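You operate a simulated robot arm through the tools that you are given. There is no shell and no other tool.

You run a simulated two-armed robot. Do the job below in one go: nothing can be reset, and whatever is moved stays where it is left.

## Task
Grease the bearing from the black mat as the card says.
Fine: the card gives the shots; nozzle aside again, bearing back on the mat.
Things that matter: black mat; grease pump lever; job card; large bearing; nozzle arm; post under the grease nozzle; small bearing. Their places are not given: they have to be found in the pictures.

It is judged by the outcome, as a careful person would: the job done as asked, and still so three seconds after it is handed in. It fails if anything else is knocked over, pushed out of place, dropped, spilled or broken.

## Robot
Two 7-joint arms with two-finger grippers on one trunk that stands fixed in place. Base frame: the origin is at the foot of the trunk, x ahead of it, y to its left, z up; the work surface is at about z = 80. Readings come in cm, rad, newtons and seconds.
The left shoulder is at [3, 15.8, 120.7], the right one opposite. With the tool pointing down near the work surface each hand reaches from about 18 to 70 cm from the base axis, measured 20 degrees to its own side. Payload 2.45 kg a hand.
The TCP of each hand is the grasp point between the finger pads, 2.6 cm short of the fingertips. In the tool frame z runs along the fingers and y along their closing line. The gripper opens to 9.6 cm. The gripper's body begins 6.9 cm behind the TCP.
Orientation is that of the tool frame in the base frame, as [roll, pitch, yaw] about the fixed x, y, z axes, in that order (R = Rz(yaw) Ry(pitch) Rx(roll)). With the fingers straight down and closing along the base's y, the tool's x points along the base's -x, its y along +y and its z along -z.

## Interface
- The arms move only by the tool play_rows. It takes "left_series", "right_series" or both (then of equal length, played together; a hand with none holds still); each is a list of rows, each an object of numbers (a shift or turn left out is 0, a gripper value left out holds the last): "wx", "wy", "wz": the turn, a rotation vector about the tool's x, y, z in units of 6 degrees (1.0 is 6 degrees); "dx", "dy", "dz": the shift along the tool's x, y, z in units of 20 mm (1.0 is 20 mm); "jaw": the finger opening in cm, from 0 to 9.6. In form: [{"wx": .., "wy": .., "wz": .., "dx": .., "dy": .., "dz": .., "jaw": ..}, ...]. A call has 1 to 20 rows; each row shifts and turns the commanded pose from where the row before left it, along the tool's axes as they then stand. A call with a number of a shift or a turn outside -1 to 1 is refused whole. Each row takes 0.2 s and may step no farther than 5 cm and 0.15 rad from the row before; otherwise, or with a gripper value out of range, the whole call is refused. A pose out of reach is approached as far as the arm can. The call stops where the force on the tool passes 60 N (or 10 N more than at its start, if that is more) or the arm is blocked; 0.2 s more then pass. The fingers move at their own pace and stop on an object; they squeeze with about 32 N. The grip force told is the motor's: it shows also when the fingers shut on nothing. Time passes only in rows, and 0.2 s behind the last, so rows that do not move let the fingers close. The reply holds the time, the measured pose of the TCP, the force on the tool along the base axes, the opening and the grip force, in the units named above and with some noise, with the torque about the TCP (base axes, N m) and any sound that the robot's microphone picked up, and new pictures: "show" is both (left out), scene, wrist or none (wrist: the cameras of the hands that moved).
- Cameras (640 x 400 px; columns grow to the right, rows downward): "scene" is now at [7.14, -4.3, 167.91]; the picture's right is [-0.50, -0.87, -0.00], its down [-0.66, 0.38, -0.65] and it looks along [0.56, -0.32, -0.76] (base axes); focal length 349 px, centre (320, 200). "left" rides on the left gripper at [8.2, -0.3, -9.8] in its tool frame; the picture's right is [0.04, 1.00, 0.00], its down [-0.73, 0.03, -0.68] and it looks along [-0.68, 0.03, 0.73] (tool axes); focal length 256 px, centre (320, 200). "right" rides on the right gripper at [8.2, 0.3, -9.8] in its tool frame; the picture's right is [-0.04, 1.00, 0.00], its down [-0.73, -0.03, -0.68] and it looks along [-0.68, -0.03, 0.73] (tool axes); focal length 256 px, centre (320, 200).
- lift_body(by): slides the trunk up (or, below 0, down) by that many cm; the arms and the scene camera ride with it, the base frame stays. It gives what a move gives, with no picture.
- head_to(pan, tilt): turns the head with the scene camera to pan (to the left, within 2.094 rad either way) and tilt (down, from -0.506 to 1.204), counted from straight ahead of the robot. It gives what a move gives, and a new picture of the scene camera.
- locate(camera, pixels): for up to 12 pixels [column, row] of the newest picture of that camera ("zoom" is the newest enlarged one), the place [x, y, z] in the base frame of the surface seen there, good to about 0.2 cm. The clock stands still meanwhile.
- enlarge(camera, box): a new picture of the part [left, top, right, bottom] of that camera's present view, enlarged. The clock stands still meanwhile.
- close_job(): hands the job in; it is judged then, once.

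Open the grippers and draw the arms clear of the work before you hand the job in, unless the task says otherwise.

The tools are called after "Emit:" by a JSON object that holds its "method" and its "body". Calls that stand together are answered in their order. play_rows: Moves the arms, as the interface text tells. Its arguments: {"type":"object","properties":{"left_series":{"type":"array","items":{"type":"object","properties":{"wx":{"type":"number"},"wy":{"type":"number"},"wz":{"type":"number"},"dx":{"type":"number"},"dy":{"type":"number"},"dz":{"type":"number"},"jaw":{"type":"number"}}}},"right_series":{"type":"array","items":{"type":"object","properties":{"wx":{"type":"number"},"wy":{"type":"number"},"wz":{"type":"number"},"dx":{"type":"number"},"dy":{"type":"number"},"dz":{"type":"number"},"jaw":{"type":"number"}}}},"show":{"type":"string","enum":["both","scene","wrist","none"]}},"required":[]} The other tools are called the same way: lift_body (by) slides the trunk up or down; head_to (pan, tilt) turns the head that bears the scene camera; locate (camera, pixels) gives the place of the surface under pixels of a picture; enlarge (camera, box) takes an enlarged picture of a part of a camera's view; close_job () hands the job in.

At the start:

```text
time_s: 0.0
left_position: [45.15, -3.96, 121.59]
left_tcp_rot: [3.14, 0.001, -3.141]
left_ft_force: [0.1, -0.5, 0.7]
left_ft_torque: [0.0, 0.01, 0.03]
left_grip_width: 9.57
left_grip_force: 0.1
right_position: [28.0, -35.5, 128.96]
right_tcp_rot: [3.139, -0.003, 3.141]
right_ft_force: [0.0, -0.5, 0.4]
right_ft_torque: [0.02, -0.02, 0.04]
right_grip_width: 9.6
right_grip_force: 0.0
trunk travel left (down, up): [-37.5, 19.2]
head pan, tilt: [-0.522, 0.862]
```

scene: 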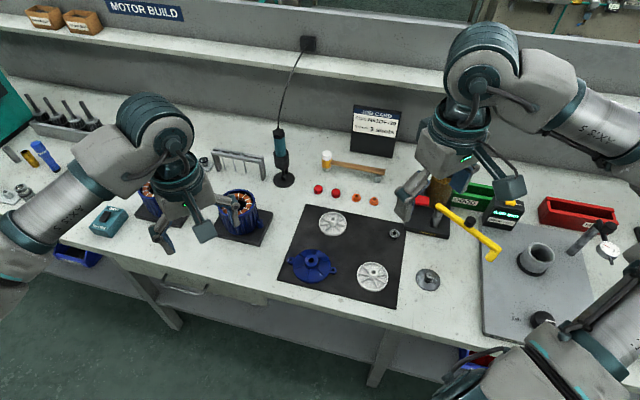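
right: 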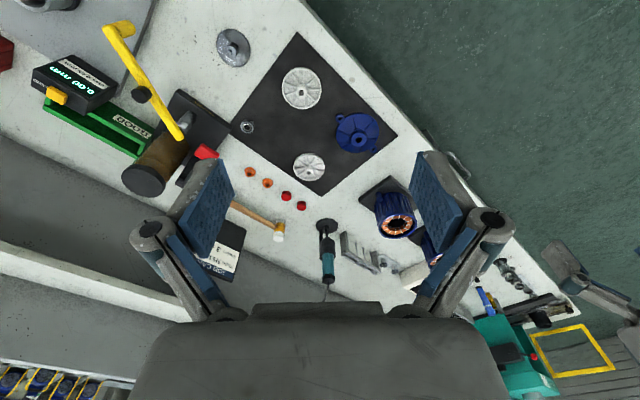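
left: 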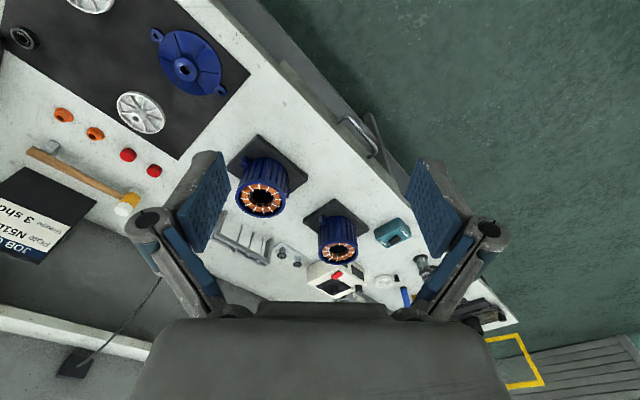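

The job card is around (375,130) in the scene picture and the black mat around (345,255). I enlarge the card and the mat and pump areas to read them.

Emit:
{"method": "enlarge", "body": {"camera": "scene", "box": [340, 95, 420, 165]}}

Emit:
{"method": "enlarge", "body": {"camera": "scene", "box": [380, 150, 640, 340]}}

Emit:
{"method": "enlarge", "body": {"camera": "scene", "box": [270, 190, 450, 310]}}

```text
5.71 times, centred on (380, 130) of scene
```

zoom: 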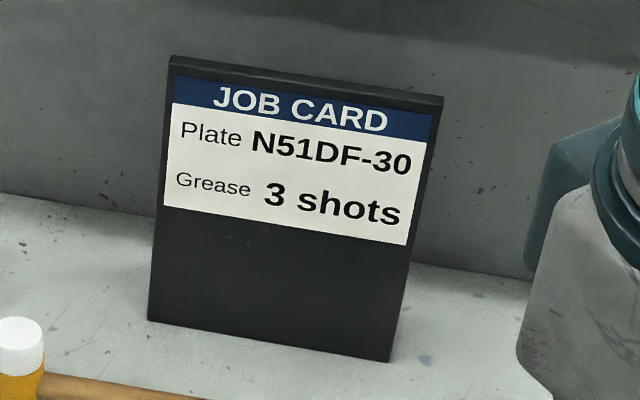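

```text
2.11 times, centred on (510, 245) of scene
```

zoom: 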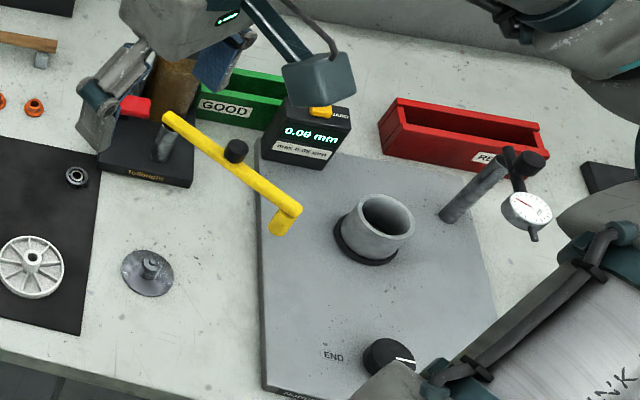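

```text
3.33 times, centred on (360, 250) of scene
```

zoom: 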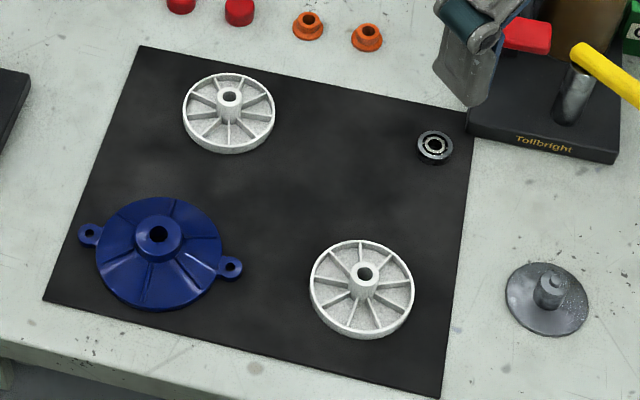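

The card says 3 shots; the bearing on the mat shows at scene (393,234), a round post at (428,279), a yellow nozzle arm from (440,207) to (495,255), and a red lever near (425,200) hidden by the left hand. I locate these.

Emit:
{"method": "locate", "body": {"camera": "scene", "pixels": [[393, 234], [428, 279], [431, 272], [440, 206], [470, 222], [494, 252], [420, 201], [332, 222], [373, 275], [312, 262], [535, 258], [510, 215]]}}

Emit:
{"method": "enlarge", "body": {"camera": "right", "box": [80, 0, 300, 210]}}

Emit:
{"method": "enlarge", "body": {"camera": "scene", "box": [390, 150, 510, 300]}}

```text
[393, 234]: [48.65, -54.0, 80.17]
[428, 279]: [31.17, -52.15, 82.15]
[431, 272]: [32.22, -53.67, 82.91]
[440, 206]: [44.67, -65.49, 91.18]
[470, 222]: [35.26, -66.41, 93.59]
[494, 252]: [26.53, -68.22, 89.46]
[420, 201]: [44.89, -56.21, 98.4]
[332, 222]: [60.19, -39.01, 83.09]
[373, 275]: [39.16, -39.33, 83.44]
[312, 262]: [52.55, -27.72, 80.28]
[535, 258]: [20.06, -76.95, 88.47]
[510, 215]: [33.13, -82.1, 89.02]
```

```text
1.90 times, centred on (190, 105) of right
```

zoom: 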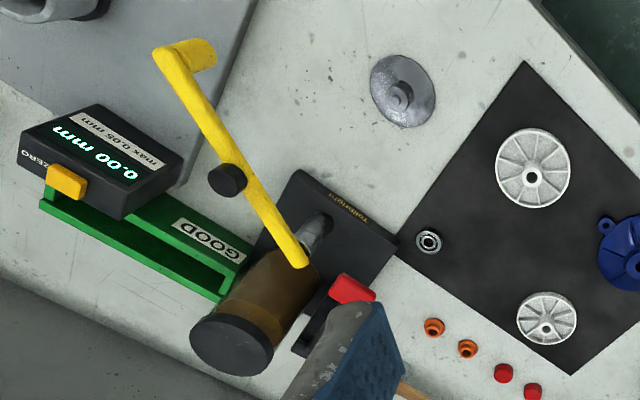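

```text
2.67 times, centred on (450, 225) of scene
```

zoom: 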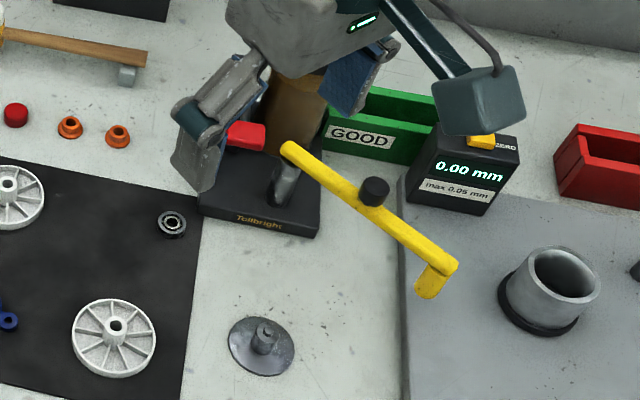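

The right hand hides the pump's red lever at about (425,200). Before moving, I pan the head left to look for the large bearing and anything else on the bench.

Emit:
{"method": "head_to", "body": {"pan": 0.3, "tilt": 0.8}}

Emit:
{"method": "head_to", "body": {"pan": -1.2, "tilt": 0.8}}

```text
time_s: 1.1
left_position: [44.88, -3.89, 121.69]
left_tcp_rot: [3.141, 0.001, 3.141]
left_ft_force: [0.4, 0.3, 0.6]
left_ft_torque: [-0.01, -0.02, 0.0]
left_grip_width: 9.59
left_grip_force: 0.2
right_position: [27.83, -35.26, 129.14]
right_tcp_rot: [-3.141, 0.001, 3.141]
right_ft_force: [0.8, -0.5, -0.6]
right_ft_torque: [0.01, 0.01, -0.01]
right_grip_width: 9.59
right_grip_force: 0.1
trunk travel left (down, up): [-37.5, 19.2]
head pan, tilt: [0.3, 0.799]
```

scene: 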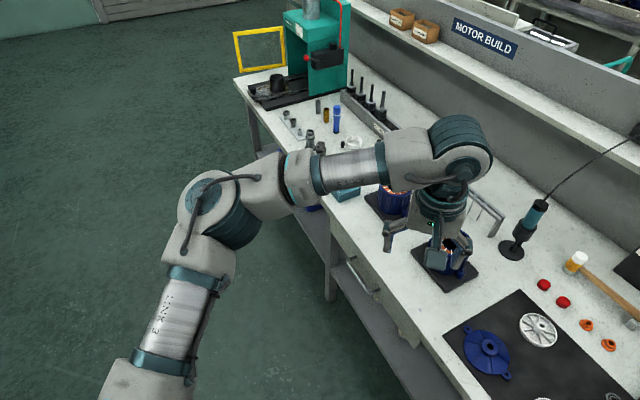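

```text
time_s: 2.8
left_position: [44.93, -3.92, 121.8]
left_tcp_rot: [-3.141, 0.003, -3.141]
left_ft_force: [-0.7, -0.1, 1.0]
left_ft_torque: [-0.02, 0.01, -0.02]
left_grip_width: 9.63
left_grip_force: 0.2
right_position: [27.79, -35.29, 129.09]
right_tcp_rot: [-3.141, 0.001, -3.141]
right_ft_force: [-0.3, -0.9, 0.6]
right_ft_torque: [0.01, -0.03, 0.02]
right_grip_width: 9.58
right_grip_force: 0.1
trunk travel left (down, up): [-37.5, 19.2]
head pan, tilt: [-1.201, 0.799]
```

scene: 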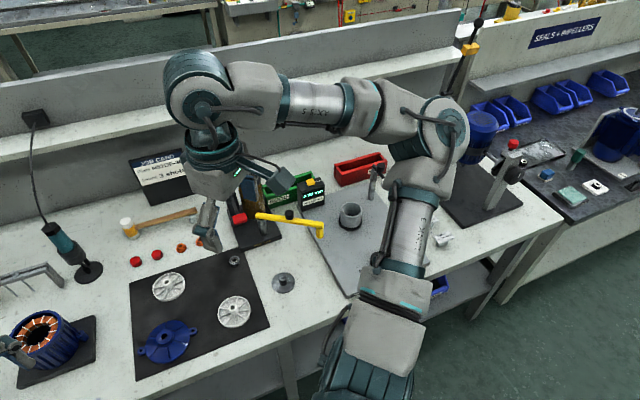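

I look closer at the far right part of the bench near (450,240) and the mat for other bearings.

Emit:
{"method": "enlarge", "body": {"camera": "scene", "box": [400, 120, 640, 270]}}

Emit:
{"method": "enlarge", "body": {"camera": "scene", "box": [180, 160, 400, 310]}}

Emit:
{"method": "enlarge", "body": {"camera": "left", "box": [220, 140, 540, 340]}}

```text
2.67 times, centred on (520, 195) of scene
```

zoom: 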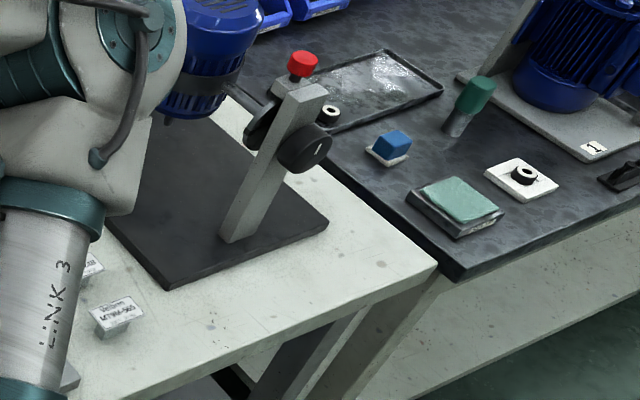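

```text
2.67 times, centred on (290, 235) of scene
```

zoom: 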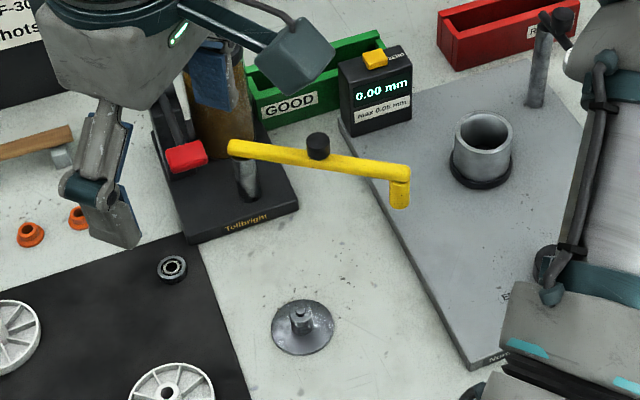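

```text
2.00 times, centred on (380, 240) of left
```

zoom: 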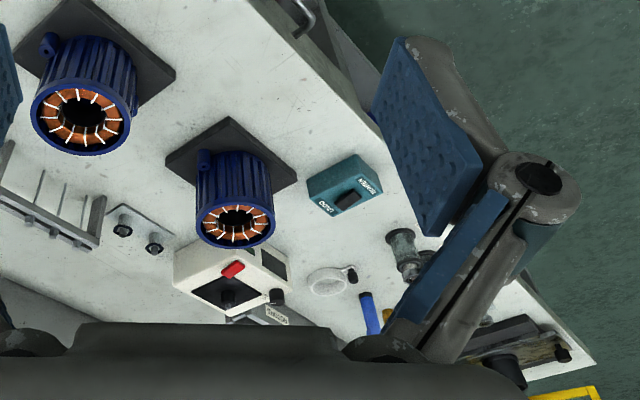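

Only one bearing lies on the mat, at zoom (172,269); the red lever handle is at zoom (187,157). I shift the right hand clear of the pump to view it with its wrist camera.

Emit:
{"method": "play_rows", "body": {"right_series": [{"dx": 0.2, "dy": -0.66, "dz": 0.5}, {"dx": 0.2, "dy": -0.66, "dz": 0.5}, {"dx": 0.2, "dy": -0.66, "dz": 0.5}, {"dx": 0.2, "dy": -0.66, "dz": 0.5}, {"dx": 0.2, "dy": -0.66, "dz": 0.5}, {"dx": 0.2, "dy": -0.66, "dz": 0.5}, {"dx": 0.2, "dy": -0.66, "dz": 0.5}, {"dx": 0.2, "dy": -0.66, "dz": 0.5}, {"dx": 0.2, "dy": -0.66, "dz": 0.5}, {"dx": 0.2, "dy": -0.66, "dz": 0.5}, {"dx": 0.2, "dy": -0.66, "dz": 0.5}, {"dx": 0.2, "dy": -0.66, "dz": 0.5}, {"dx": 0.2, "dy": -0.66, "dz": 0.5}, {"dx": 0.2, "dy": -0.66, "dz": 0.5}, {"dx": 0.2, "dy": -0.66, "dz": 0.5}]}}

```text
time_s: 6.0
left_position: [44.96, -4.08, 121.61]
left_tcp_rot: [3.14, 0.001, 3.142]
left_ft_force: [0.0, -0.4, -0.7]
left_ft_torque: [0.0, 0.02, 0.06]
left_grip_width: 9.62
left_grip_force: 0.0
right_position: [22.04, -55.38, 113.89]
right_tcp_rot: [3.14, 0.0, -3.14]
right_ft_force: [0.5, 0.2, 0.3]
right_ft_torque: [0.04, -0.03, 0.03]
right_grip_width: 9.58
right_grip_force: 0.1
trunk travel left (down, up): [-37.5, 19.2]
head pan, tilt: [-1.201, 0.799]
```

scene: 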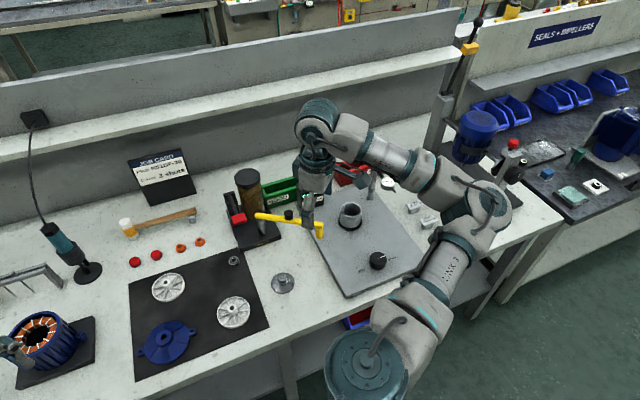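
right: 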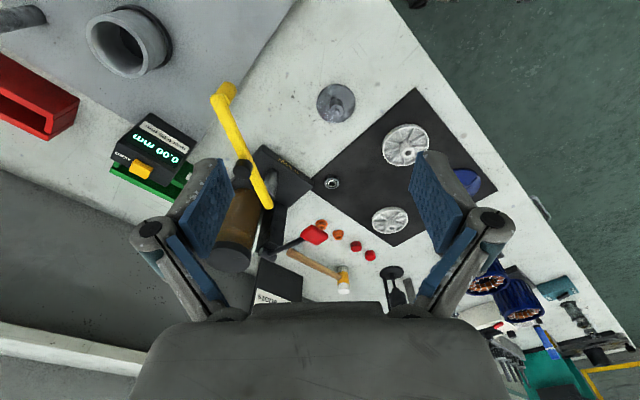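

Now the pump is uncovered at scene (250,200). I enlarge both views around the pump, nozzle, bearing and post.

Emit:
{"method": "enlarge", "body": {"camera": "scene", "box": [210, 155, 350, 245]}}

Emit:
{"method": "enlarge", "body": {"camera": "scene", "box": [210, 240, 310, 305]}}

Emit:
{"method": "enlarge", "body": {"camera": "right", "box": [200, 70, 370, 260]}}

```text
4.44 times, centred on (280, 200) of scene
```

zoom: 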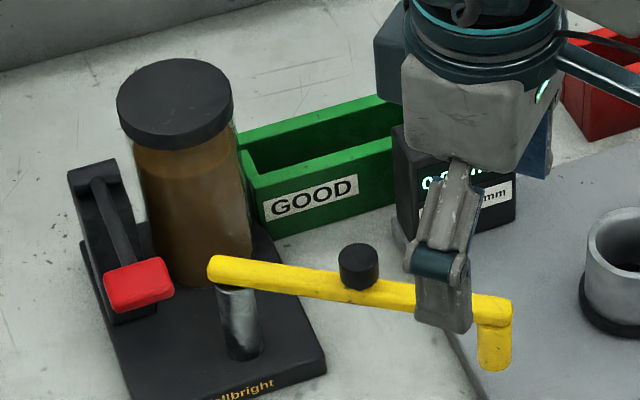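

```text
6.15 times, centred on (260, 272) of scene
```

zoom: 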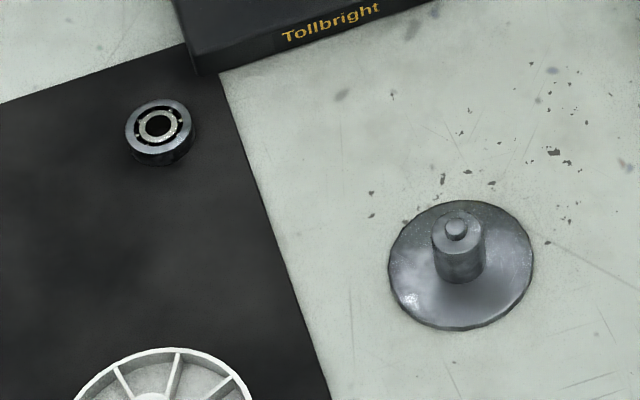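

```text
2.11 times, centred on (285, 165) of right
```

zoom: 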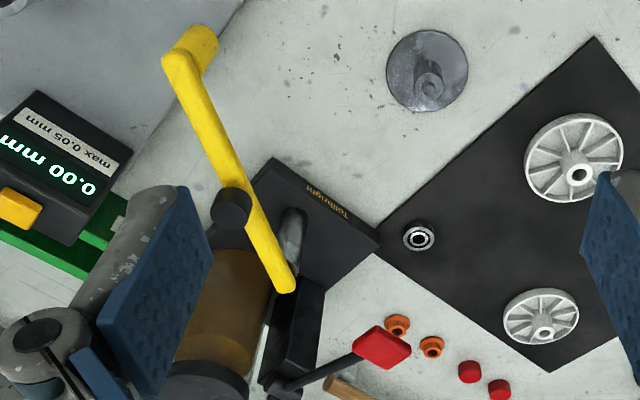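

I enlarge the bearing and post tightly in the scene view to locate points accurately.

Emit:
{"method": "enlarge", "body": {"camera": "scene", "box": [215, 245, 300, 298]}}

Emit:
{"method": "locate", "body": {"camera": "zoom", "pixels": [[158, 120], [320, 200]]}}

```text
7.53 times, centred on (258, 272) of scene
```

zoom: 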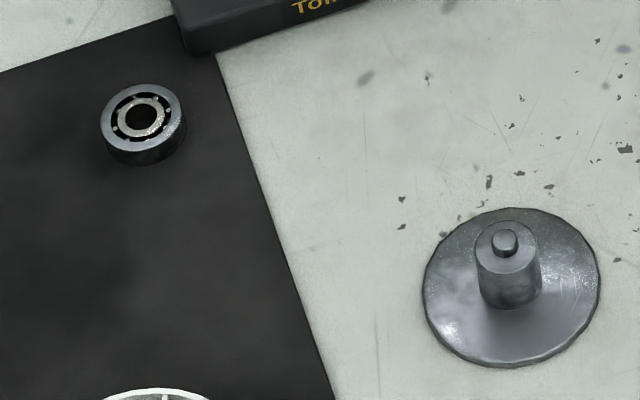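

```text
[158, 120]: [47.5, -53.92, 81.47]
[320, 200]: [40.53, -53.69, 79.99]
```

Bearing sits at zoom (142,118) and post pin at (505,242). I locate their edges.

Emit:
{"method": "locate", "body": {"camera": "zoom", "pixels": [[105, 115], [178, 110], [140, 88], [143, 148], [125, 118], [163, 115], [505, 240], [494, 242], [517, 241], [482, 248], [535, 250], [510, 268]]}}

Emit:
{"method": "locate", "body": {"camera": "zoom", "pixels": [[505, 224], [485, 290], [535, 290], [428, 290], [597, 285], [510, 365], [515, 210], [142, 117], [60, 60], [310, 350], [215, 55], [255, 175]]}}

```text
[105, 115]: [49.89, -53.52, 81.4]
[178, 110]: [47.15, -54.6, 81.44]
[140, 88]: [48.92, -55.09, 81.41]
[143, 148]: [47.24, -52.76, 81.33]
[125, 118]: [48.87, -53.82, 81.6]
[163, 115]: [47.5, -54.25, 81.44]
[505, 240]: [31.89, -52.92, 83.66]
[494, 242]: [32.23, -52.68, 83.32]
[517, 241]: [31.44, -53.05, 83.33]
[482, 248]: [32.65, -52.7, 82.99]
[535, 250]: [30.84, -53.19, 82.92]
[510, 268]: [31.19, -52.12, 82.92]
```

```text
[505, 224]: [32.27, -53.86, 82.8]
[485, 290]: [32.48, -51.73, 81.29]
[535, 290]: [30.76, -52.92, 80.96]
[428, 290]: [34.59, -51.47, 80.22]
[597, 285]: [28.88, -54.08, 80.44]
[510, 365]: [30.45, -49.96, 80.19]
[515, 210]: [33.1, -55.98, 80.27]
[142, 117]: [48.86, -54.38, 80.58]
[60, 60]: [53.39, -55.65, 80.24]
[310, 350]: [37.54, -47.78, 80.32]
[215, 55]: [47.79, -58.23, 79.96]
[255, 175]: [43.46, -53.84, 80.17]
```

The bearing centre is about (48.3, -54.0), top z 81.4, and the post centre about (31.8, -52.95) with shoulder z 82.95, pin top 83.65. Next I locate the lever, pivot and nozzle.

Emit:
{"method": "enlarge", "body": {"camera": "scene", "box": [210, 160, 340, 242]}}

Emit:
{"method": "locate", "body": {"camera": "zoom", "pixels": [[320, 200]]}}

```text
4.88 times, centred on (275, 201) of scene
```

zoom: 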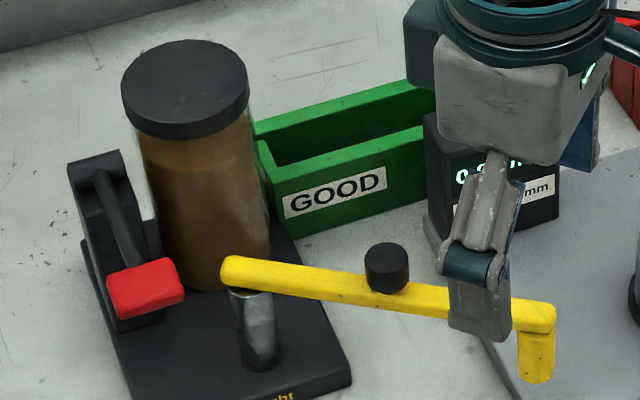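

```text
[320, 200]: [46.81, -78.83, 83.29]
```

Emit:
{"method": "locate", "body": {"camera": "zoom", "pixels": [[112, 275], [172, 265], [122, 310], [178, 292], [145, 280], [130, 240], [100, 180], [235, 263], [387, 250], [387, 280], [540, 310], [535, 375]]}}

Emit:
{"method": "locate", "body": {"camera": "zoom", "pixels": [[253, 300], [260, 355], [185, 55], [185, 130], [200, 250], [310, 370], [115, 340], [140, 370], [85, 160], [365, 265], [408, 265], [552, 375]]}}

```text
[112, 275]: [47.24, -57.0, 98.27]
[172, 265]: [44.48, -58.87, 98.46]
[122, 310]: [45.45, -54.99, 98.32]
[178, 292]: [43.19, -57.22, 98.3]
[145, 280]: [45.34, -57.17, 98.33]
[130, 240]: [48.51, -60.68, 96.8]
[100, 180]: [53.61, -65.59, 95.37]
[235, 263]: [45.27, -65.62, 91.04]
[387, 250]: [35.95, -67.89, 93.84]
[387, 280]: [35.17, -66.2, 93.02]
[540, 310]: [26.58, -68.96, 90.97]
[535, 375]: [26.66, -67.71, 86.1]
```

```text
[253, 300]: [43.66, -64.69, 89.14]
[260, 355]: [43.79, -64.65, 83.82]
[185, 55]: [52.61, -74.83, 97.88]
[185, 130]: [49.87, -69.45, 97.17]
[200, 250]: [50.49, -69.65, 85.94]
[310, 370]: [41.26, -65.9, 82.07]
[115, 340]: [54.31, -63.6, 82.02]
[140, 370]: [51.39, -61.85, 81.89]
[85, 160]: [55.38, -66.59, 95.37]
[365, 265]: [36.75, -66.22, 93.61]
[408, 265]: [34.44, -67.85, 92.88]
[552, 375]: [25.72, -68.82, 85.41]
```

The lever handle (top z≈98.3) sits at about (45.2,-57.0), close to the bearing at (48.3,-54.0), so I'll lean the hand toward +y when picking. First I turn the right hand 90° about its tool axis in place, partly closing the jaw.

Emit:
{"method": "play_rows", "body": {"right_series": [{"wz": 1, "jaw": 6}, {"wz": 1}, {"wz": 1}, {"wz": 1}, {"wz": 1}, {"wz": 1}, {"wz": 1}, {"wz": 1}, {"wz": 1}, {"wz": 1}, {"wz": 1}, {"wz": 1}, {"wz": 1}, {"wz": 1}, {"wz": 1}], "show": "both"}}

```text
time_s: 9.2
left_position: [44.88, -3.83, 121.64]
left_tcp_rot: [3.14, 0.001, 3.141]
left_ft_force: [-0.4, 0.4, -0.2]
left_ft_torque: [0.02, 0.0, 0.0]
left_grip_width: 9.62
left_grip_force: 0.1
right_position: [21.8, -55.06, 114.14]
right_tcp_rot: [3.141, 0.001, 1.57]
right_ft_force: [0.3, -0.7, 0.2]
right_ft_torque: [0.0, -0.02, -0.02]
right_grip_width: 6.01
right_grip_force: 0.0
trunk travel left (down, up): [-37.5, 19.2]
head pan, tilt: [-1.201, 0.799]
```

scene: 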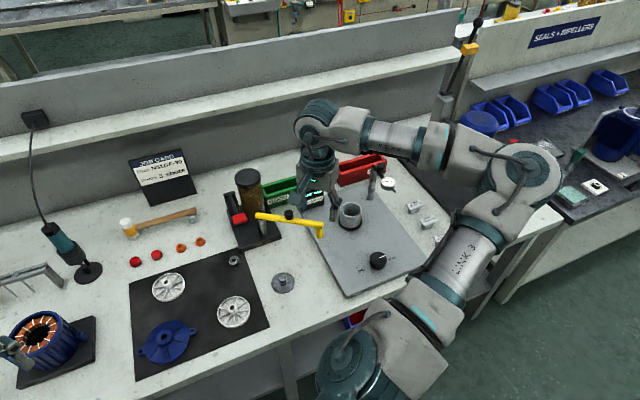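
right: 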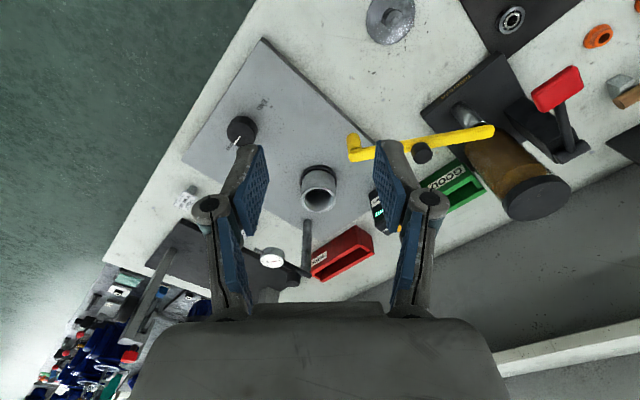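

The turn worked, but the right elbow swung outward toward (500,190). I check the clearance of the elbow to the things at the right.

Emit:
{"method": "head_to", "body": {"pan": -1.7, "tilt": 0.7}}

```text
time_s: 10.1
left_position: [44.95, -3.99, 121.81]
left_tcp_rot: [-3.141, 0.002, 3.139]
left_ft_force: [0.2, 0.5, -0.5]
left_ft_torque: [0.01, 0.01, -0.04]
left_grip_width: 9.62
left_grip_force: 0.1
right_position: [21.89, -55.28, 114.05]
right_tcp_rot: [3.14, 0.001, 1.573]
right_ft_force: [-0.3, -0.2, 0.6]
right_ft_torque: [0.0, 0.04, 0.02]
right_grip_width: 6.0
right_grip_force: 0.0
trunk travel left (down, up): [-37.5, 19.2]
head pan, tilt: [-1.7, 0.7]
```

scene: 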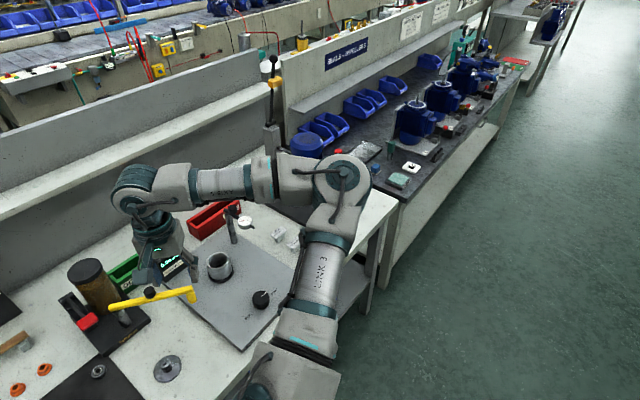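

I check the elbow's height.

Emit:
{"method": "locate", "body": {"camera": "scene", "pixels": [[340, 175], [320, 270], [265, 180], [220, 190], [135, 190], [372, 170], [300, 145], [240, 225], [150, 245]]}}

```text
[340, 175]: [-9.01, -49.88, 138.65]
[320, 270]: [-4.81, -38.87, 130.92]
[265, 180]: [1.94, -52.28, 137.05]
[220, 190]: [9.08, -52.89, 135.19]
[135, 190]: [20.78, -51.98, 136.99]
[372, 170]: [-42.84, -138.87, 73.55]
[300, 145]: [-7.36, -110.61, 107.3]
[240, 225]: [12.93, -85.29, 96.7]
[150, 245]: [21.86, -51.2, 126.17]
```

The elbow is at z≈137, well clear. I move the right hand to above and to the +y side of the bearing, about (48.3,-46,106).

Emit:
{"method": "play_rows", "body": {"right_series": [{"dx": 0.256, "dy": 0.733, "dz": 0.222}, {"dx": 0.256, "dy": 0.733, "dz": 0.222}, {"dx": 0.256, "dy": 0.733, "dz": 0.222}, {"dx": 0.256, "dy": 0.733, "dz": 0.222}, {"dx": 0.256, "dy": 0.733, "dz": 0.222}, {"dx": 0.256, "dy": 0.733, "dz": 0.222}, {"dx": 0.256, "dy": 0.733, "dz": 0.222}, {"dx": 0.256, "dy": 0.733, "dz": 0.222}, {"dx": 0.256, "dy": 0.733, "dz": 0.222}, {"dx": 0.256, "dy": 0.733, "dz": 0.222}, {"dx": 0.256, "dy": 0.733, "dz": 0.222}, {"dx": 0.256, "dy": 0.733, "dz": 0.222}, {"dx": 0.256, "dy": 0.733, "dz": 0.222}, {"dx": 0.256, "dy": 0.733, "dz": 0.222}, {"dx": 0.256, "dy": 0.733, "dz": 0.222}, {"dx": 0.256, "dy": 0.733, "dz": 0.222}, {"dx": 0.256, "dy": 0.733, "dz": 0.222}, {"dx": 0.256, "dy": 0.733, "dz": 0.222}], "show": "none"}}

Emit:
{"method": "head_to", "body": {"pan": -0.85, "tilt": 0.85}}

```text
time_s: 13.9
left_position: [44.87, -3.83, 121.84]
left_tcp_rot: [3.141, 0.0, -3.142]
left_ft_force: [0.2, -0.2, -0.9]
left_ft_torque: [-0.03, -0.02, -0.01]
left_grip_width: 9.58
left_grip_force: 0.1
right_position: [48.4, -45.95, 106.11]
right_tcp_rot: [-3.141, 0.0, 1.57]
right_ft_force: [-0.2, -0.6, 0.3]
right_ft_torque: [-0.01, 0.0, 0.0]
right_grip_width: 6.0
right_grip_force: 0.1
trunk travel left (down, up): [-37.5, 19.2]
head pan, tilt: [-1.7, 0.7]
```

```text
time_s: 15.1
left_position: [44.92, -3.7, 121.7]
left_tcp_rot: [3.141, 0.002, 3.141]
left_ft_force: [0.6, -0.3, 0.2]
left_ft_torque: [0.0, -0.02, 0.0]
left_grip_width: 9.61
left_grip_force: 0.0
right_position: [48.32, -45.96, 106.12]
right_tcp_rot: [3.141, 0.0, 1.57]
right_ft_force: [-0.2, 0.1, 0.4]
right_ft_torque: [0.0, -0.03, 0.02]
right_grip_width: 6.01
right_grip_force: 0.1
trunk travel left (down, up): [-37.5, 19.2]
head pan, tilt: [-0.85, 0.85]
```

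scene: 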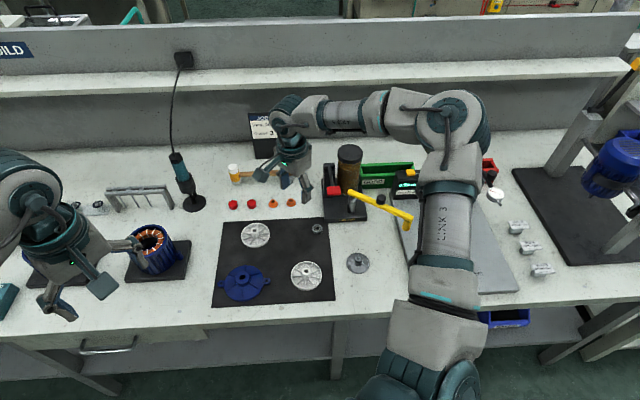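

The hand is over (48.3,-46,106). I tilt it 25° so it leans toward +y and come down to a standoff along the approach line, then look through the wrist camera.

Emit:
{"method": "play_rows", "body": {"right_series": [{"wy": -1}, {"wy": -1}, {"wy": -1}, {"wy": -1}, {"wy": -0.17}, {"dx": 0.2275, "dz": 0.82}, {"dx": 0.2275, "dz": 0.82}, {"dx": 0.2275, "dz": 0.82}, {"dx": 0.2275, "dz": 0.82}, {"dx": 0.2275, "dz": 0.82}, {"dx": 0.2275, "dz": 0.82}]}}

```text
time_s: 17.4
left_position: [44.97, -3.88, 121.73]
left_tcp_rot: [3.141, 0.0, -3.141]
left_ft_force: [-0.2, 0.6, 0.1]
left_ft_torque: [0.0, -0.05, 0.02]
left_grip_width: 9.61
left_grip_force: 0.1
right_position: [48.43, -47.77, 96.08]
right_tcp_rot: [3.141, 0.435, 1.57]
right_ft_force: [0.0, -1.3, -0.4]
right_ft_torque: [-0.01, -0.02, -0.01]
right_grip_width: 6.0
right_grip_force: 0.1
trunk travel left (down, up): [-37.5, 19.2]
head pan, tilt: [-0.85, 0.85]
```

scene: 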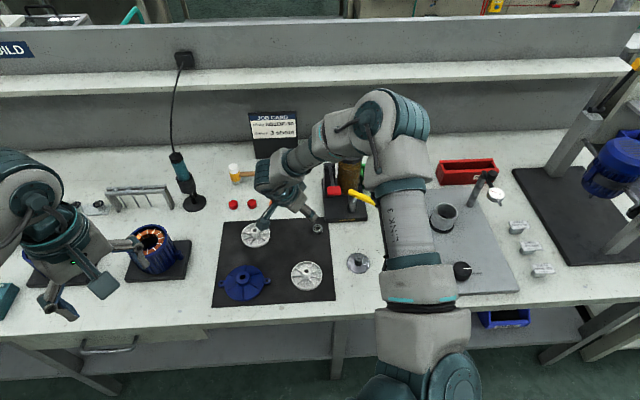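
right: 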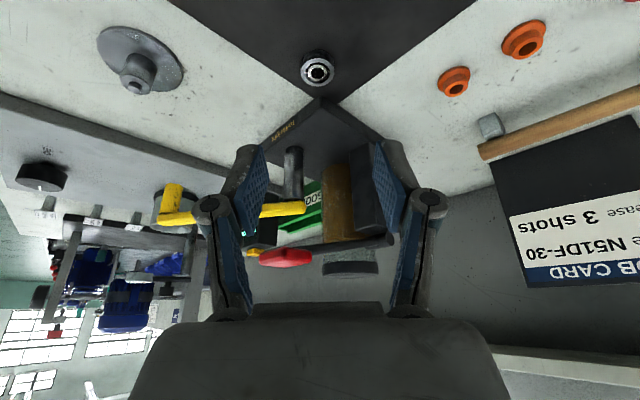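

The bearing shows at wrist (318,68) nearly centred between the fingers. I enlarge it for accurate place.

Emit:
{"method": "enlarge", "body": {"camera": "right", "box": [270, 40, 366, 100]}}

Emit:
{"method": "locate", "body": {"camera": "right", "pixels": [[303, 70], [333, 70], [318, 54], [318, 80], [320, 100], [290, 255]]}}

```text
6.67 times, centred on (318, 70) of right
```

zoom: 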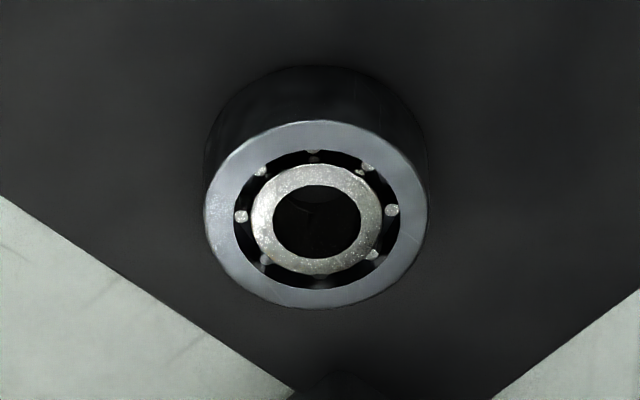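

```text
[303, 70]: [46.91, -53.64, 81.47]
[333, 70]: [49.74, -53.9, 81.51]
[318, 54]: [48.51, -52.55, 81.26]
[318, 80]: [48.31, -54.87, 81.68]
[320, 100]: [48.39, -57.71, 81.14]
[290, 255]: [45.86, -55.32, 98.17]
```

I locate rim points on this zoom picture: left (215,215), right (418,215), top (316,130), bottom (316,300).

Emit:
{"method": "locate", "body": {"camera": "zoom", "pixels": [[212, 214], [422, 214], [316, 128], [316, 300], [262, 220], [372, 220], [316, 170], [316, 266], [240, 110], [400, 340]]}}

```text
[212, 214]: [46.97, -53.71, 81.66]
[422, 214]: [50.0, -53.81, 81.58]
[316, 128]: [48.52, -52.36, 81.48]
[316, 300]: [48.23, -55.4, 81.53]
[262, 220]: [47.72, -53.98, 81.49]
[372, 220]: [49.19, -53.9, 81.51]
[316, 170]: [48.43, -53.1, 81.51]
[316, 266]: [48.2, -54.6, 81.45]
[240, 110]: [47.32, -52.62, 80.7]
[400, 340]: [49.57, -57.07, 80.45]
```

The bearing centre is (48.43,-53.87), top z 81.5. I descend most of the way along the tool axis with the jaw at 5 cm and check.

Emit:
{"method": "play_rows", "body": {"right_series": [{"dz": 0.6, "dx": 0.015, "jaw": 5}, {"dz": 0.6, "dx": 0.015}, {"dz": 0.6, "dx": 0.015}, {"dz": 0.6, "dx": 0.015}, {"dz": 0.6, "dx": 0.015}, {"dz": 0.6, "dx": 0.015}, {"dz": 0.6, "dx": 0.015}, {"dz": 0.6, "dx": 0.015}, {"dz": 0.6}]}}

```text
time_s: 19.4
left_position: [44.95, -3.93, 121.87]
left_tcp_rot: [-3.141, 0.003, 3.142]
left_ft_force: [0.2, 0.2, -0.1]
left_ft_torque: [-0.01, 0.01, -0.02]
left_grip_width: 9.62
left_grip_force: 0.0
right_position: [48.32, -52.14, 86.08]
right_tcp_rot: [-3.141, 0.437, 1.57]
right_ft_force: [-0.6, -0.5, 0.9]
right_ft_torque: [0.01, 0.02, 0.04]
right_grip_width: 4.99
right_grip_force: 0.0
trunk travel left (down, up): [-37.5, 19.2]
head pan, tilt: [-0.85, 0.85]
```

scene: 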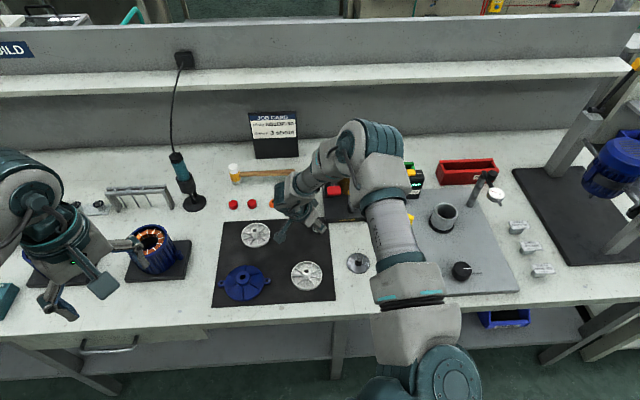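
right: 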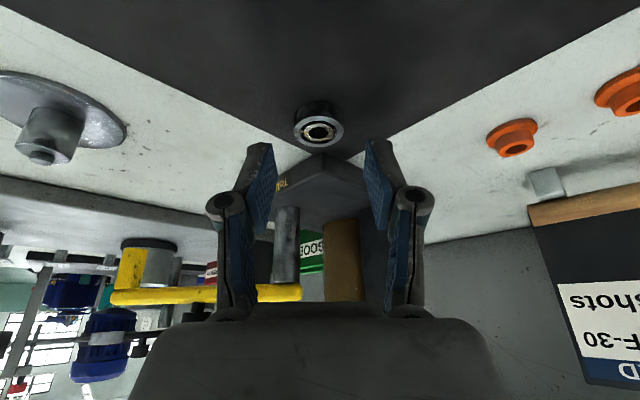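

Fingers straddle the bearing's line (fingers at cols 273 and 365, bearing at 319). I go down the last 3 cm slowly.

Emit:
{"method": "play_rows", "body": {"right_series": [{"dz": 0.3}, {"dz": 0.3}, {"dz": 0.3}, {"dz": 0.3}, {"dz": 0.2}, {"dz": 0.1}]}}

Emit:
{"method": "enlarge", "body": {"camera": "right", "box": [220, 60, 420, 185]}}

```text
time_s: 20.9
left_position: [44.9, -3.81, 121.69]
left_tcp_rot: [-3.14, 0.001, -3.141]
left_ft_force: [-0.4, 0.0, 0.8]
left_ft_torque: [-0.03, -0.04, 0.04]
left_grip_width: 9.6
left_grip_force: 0.0
right_position: [48.34, -53.25, 83.57]
right_tcp_rot: [3.14, 0.436, 1.57]
right_ft_force: [0.8, -0.2, 0.0]
right_ft_torque: [-0.01, -0.01, -0.03]
right_grip_width: 5.02
right_grip_force: 0.1
trunk travel left (down, up): [-37.5, 19.2]
head pan, tilt: [-0.85, 0.85]
```

scene: 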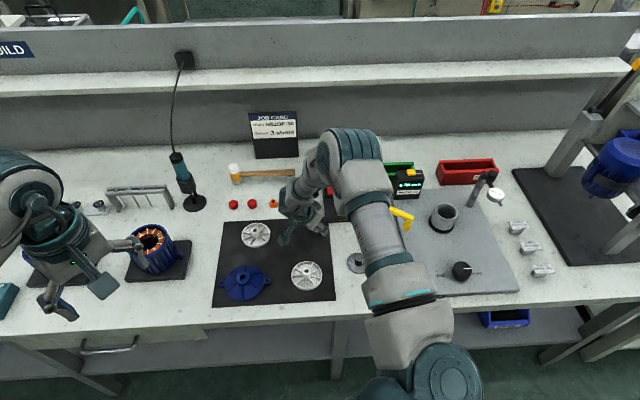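
right: 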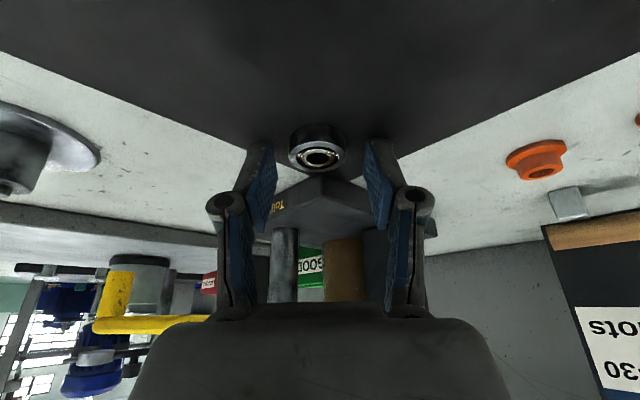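

```text
3.20 times, centred on (320, 122) of right
```

zoom: 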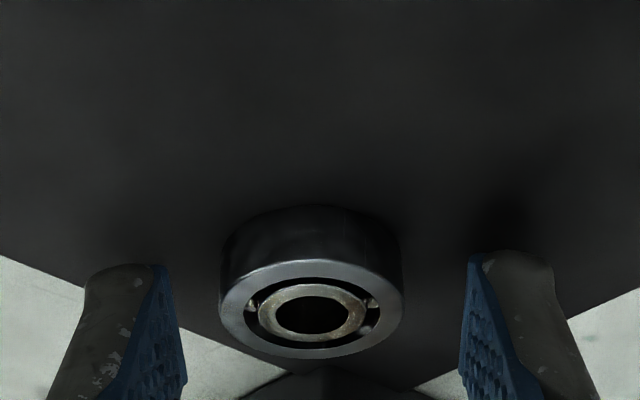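

The fingertips are ~0.4 cm too high and ~0.2 cm short of ideal. I go a bit lower and deeper, then close on the bearing.

Emit:
{"method": "play_rows", "body": {"right_series": [{"dz": 0.09, "dx": -0.03}, {"dz": 0.09, "dx": -0.03}, {}, {"jaw": 4.0}, {"jaw": 3.4}, {"jaw": 2.6}, {"jaw": 2.6}, {"jaw": 2.6}]}}

Emit:
{"method": "enlarge", "body": {"camera": "right", "box": [220, 60, 420, 185]}}

```text
time_s: 22.6
left_position: [44.86, -3.86, 121.74]
left_tcp_rot: [-3.141, 0.003, 3.141]
left_ft_force: [1.1, -0.3, -0.9]
left_ft_torque: [0.03, 0.0, -0.02]
left_grip_width: 9.59
left_grip_force: 0.1
right_position: [48.35, -53.52, 83.44]
right_tcp_rot: [3.137, 0.44, 1.569]
right_ft_force: [-0.5, 0.7, -0.6]
right_ft_torque: [0.01, -0.02, -0.01]
right_grip_width: 3.0
right_grip_force: 32.1
trunk travel left (down, up): [-37.5, 19.2]
head pan, tilt: [-0.85, 0.85]
```

scene: 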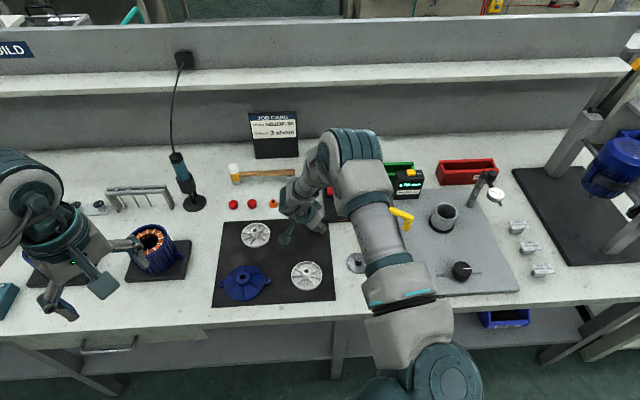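
right: 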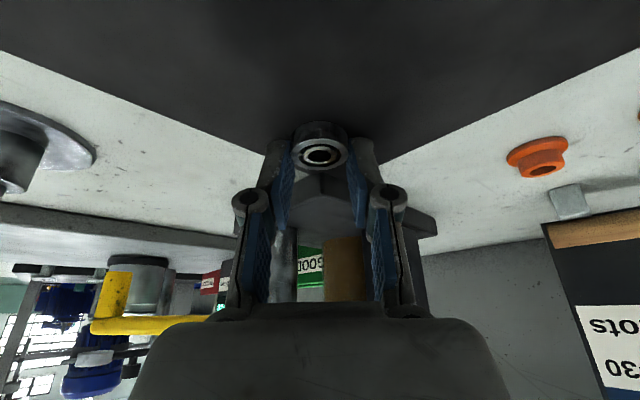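

```text
3.20 times, centred on (320, 122) of right
```

zoom: 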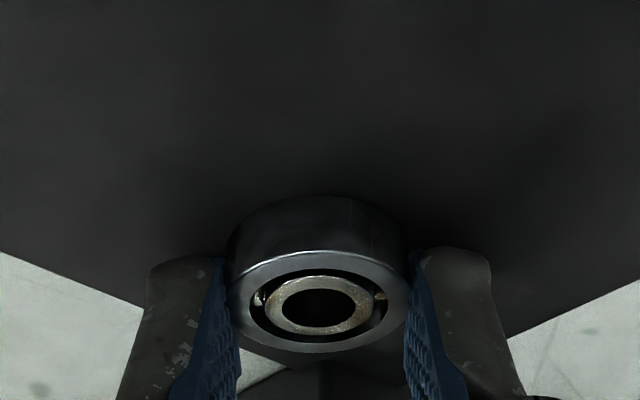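

The bearing is gripped (width 3.0 cm, 32 N). I back out along the tool axis by 8 cm, away from the lever, and check the grip.

Emit:
{"method": "play_rows", "body": {"right_series": [{"dz": -0.2}, {"dz": -0.3}, {"dz": -0.5}, {"dz": -0.5}, {"dz": -0.5}, {"dz": -0.5}, {"dz": -0.5}, {"dz": -0.5}, {"dz": -0.5}]}}

Emit:
{"method": "enlarge", "body": {"camera": "right", "box": [220, 60, 420, 185]}}

```text
time_s: 24.6
left_position: [44.93, -3.83, 121.8]
left_tcp_rot: [-3.141, 0.001, 3.141]
left_ft_force: [-0.7, 0.5, -0.3]
left_ft_torque: [0.04, -0.03, 0.0]
left_grip_width: 9.59
left_grip_force: 0.0
right_position: [48.29, -50.15, 90.51]
right_tcp_rot: [3.14, 0.436, 1.572]
right_ft_force: [-0.6, 0.6, -0.9]
right_ft_torque: [-0.01, -0.01, 0.0]
right_grip_width: 3.0
right_grip_force: 31.3
trunk travel left (down, up): [-37.5, 19.2]
head pan, tilt: [-0.85, 0.85]
```

scene: 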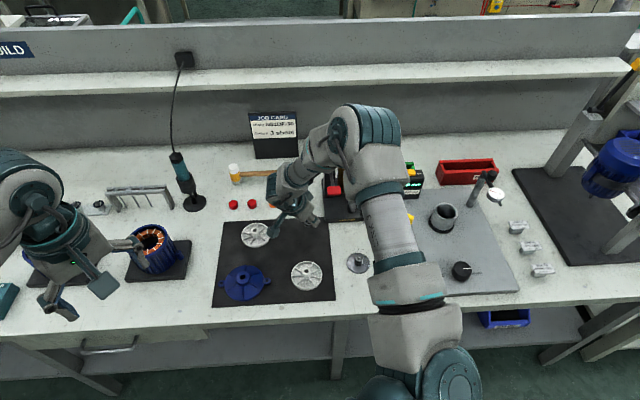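
right: 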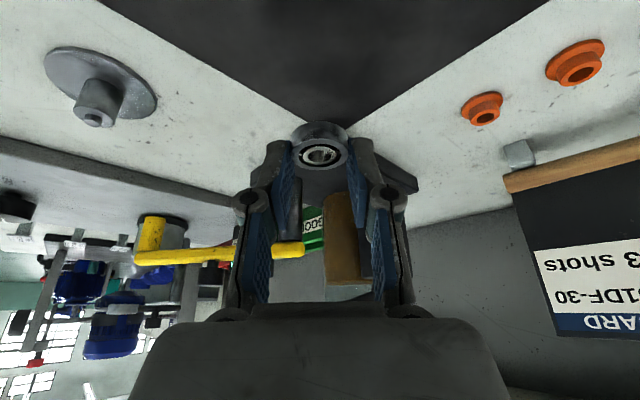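

```text
3.20 times, centred on (320, 122) of right
```

zoom: 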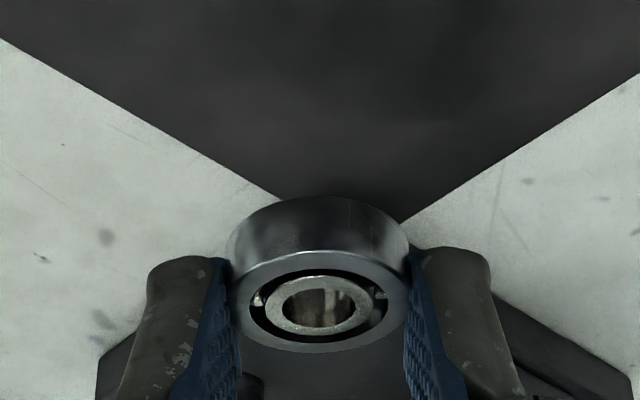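

The bearing lifted with the hand. I locate its rings now to know where its centre sits relative to the TCP.

Emit:
{"method": "locate", "body": {"camera": "zoom", "pixels": [[274, 306], [366, 300], [318, 283], [320, 331], [236, 305], [402, 297], [316, 255], [322, 346], [300, 225]]}}

Emit:
{"method": "locate", "body": {"camera": "right", "pixels": [[94, 120], [97, 112], [78, 105], [115, 110], [95, 95], [60, 90], [150, 100]]}}

```text
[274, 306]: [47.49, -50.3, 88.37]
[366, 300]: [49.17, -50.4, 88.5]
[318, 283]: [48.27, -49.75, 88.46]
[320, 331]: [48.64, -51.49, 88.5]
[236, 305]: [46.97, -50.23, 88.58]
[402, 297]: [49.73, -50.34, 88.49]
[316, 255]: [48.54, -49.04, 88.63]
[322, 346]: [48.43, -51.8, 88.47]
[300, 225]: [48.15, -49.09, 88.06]
```

```text
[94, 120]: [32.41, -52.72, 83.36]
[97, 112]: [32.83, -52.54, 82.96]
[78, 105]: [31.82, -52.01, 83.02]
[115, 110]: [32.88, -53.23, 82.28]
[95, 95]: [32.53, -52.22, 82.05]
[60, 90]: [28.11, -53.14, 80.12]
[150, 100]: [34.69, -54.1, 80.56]
```

The bearing centre sits at TCP + (0.05,-0.35) with its top 2.0 below. I move in -x by 16.5 cm to bring it near the post.

Emit:
{"method": "play_rows", "body": {"right_series": [{"dy": -0.6875}, {"dy": -0.6875}, {"dy": -0.6875}, {"dy": -0.6875}, {"dy": -0.6875}, {"dy": -0.6875}, {"dy": -0.6875}, {"dy": -0.6875}, {"dy": -0.6875}, {"dy": -0.6875}, {"dy": -0.6875}, {"dy": -0.6875}]}}

Emit:
{"method": "enlarge", "body": {"camera": "right", "box": [220, 40, 420, 165]}}

```text
time_s: 27.2
left_position: [44.79, -4.02, 121.65]
left_tcp_rot: [-3.141, 0.002, -3.141]
left_ft_force: [0.7, 0.7, 0.3]
left_ft_torque: [-0.03, -0.05, 0.0]
left_grip_width: 9.6
left_grip_force: 0.0
right_position: [31.76, -50.13, 90.36]
right_tcp_rot: [3.14, 0.436, 1.571]
right_ft_force: [0.4, 0.7, -0.2]
right_ft_torque: [0.0, 0.0, -0.01]
right_grip_width: 2.98
right_grip_force: 31.6
trunk travel left (down, up): [-37.5, 19.2]
head pan, tilt: [-0.85, 0.85]
```

scene: 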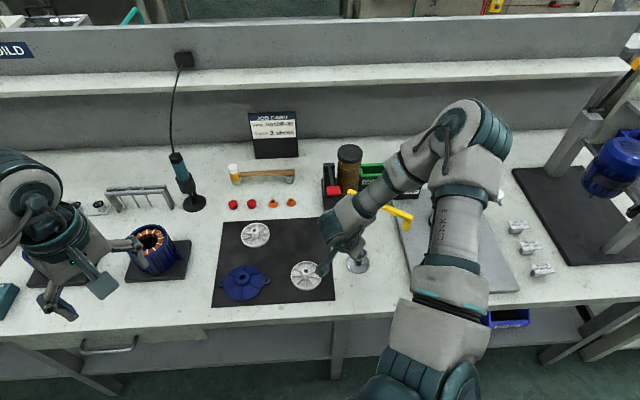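
right: 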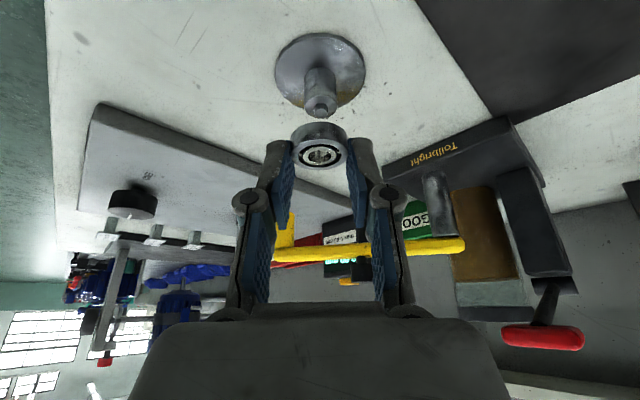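

```text
3.20 times, centred on (320, 102) of right
```

zoom: 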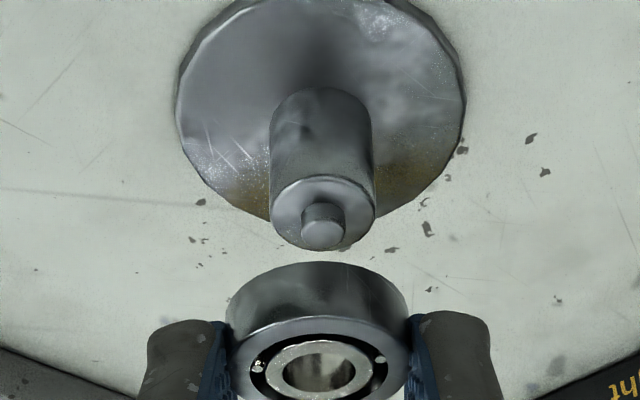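

The post shows clearly at zoom (322,235) under the bearing. I locate the pin, the shoulder rim and the base disc rim on this zoom.

Emit:
{"method": "locate", "body": {"camera": "zoom", "pixels": [[322, 238], [307, 236], [338, 236], [322, 190], [276, 215], [368, 215], [290, 237], [355, 235], [322, 208], [182, 110], [460, 110], [270, 140]]}}

Emit:
{"method": "locate", "body": {"camera": "zoom", "pixels": [[270, 370], [366, 370], [318, 345], [318, 325], [240, 365], [398, 365], [320, 10], [250, 210], [400, 200], [320, 95], [372, 140], [322, 245]]}}

```text
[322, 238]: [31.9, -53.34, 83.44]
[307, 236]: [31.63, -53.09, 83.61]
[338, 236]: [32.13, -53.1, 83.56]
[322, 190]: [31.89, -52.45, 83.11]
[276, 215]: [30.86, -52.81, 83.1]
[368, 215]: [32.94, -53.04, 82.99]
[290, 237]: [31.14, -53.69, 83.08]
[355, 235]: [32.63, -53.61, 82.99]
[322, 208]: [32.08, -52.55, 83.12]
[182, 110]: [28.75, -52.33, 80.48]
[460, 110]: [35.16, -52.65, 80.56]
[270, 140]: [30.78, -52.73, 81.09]
```

```text
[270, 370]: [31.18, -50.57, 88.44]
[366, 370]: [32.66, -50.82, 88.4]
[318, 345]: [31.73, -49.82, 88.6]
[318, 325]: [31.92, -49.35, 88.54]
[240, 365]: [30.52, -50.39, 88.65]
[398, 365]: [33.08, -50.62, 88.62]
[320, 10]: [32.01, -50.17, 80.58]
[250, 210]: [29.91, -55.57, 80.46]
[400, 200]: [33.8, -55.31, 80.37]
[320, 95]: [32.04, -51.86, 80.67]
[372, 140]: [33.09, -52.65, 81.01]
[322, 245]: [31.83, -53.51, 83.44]
```

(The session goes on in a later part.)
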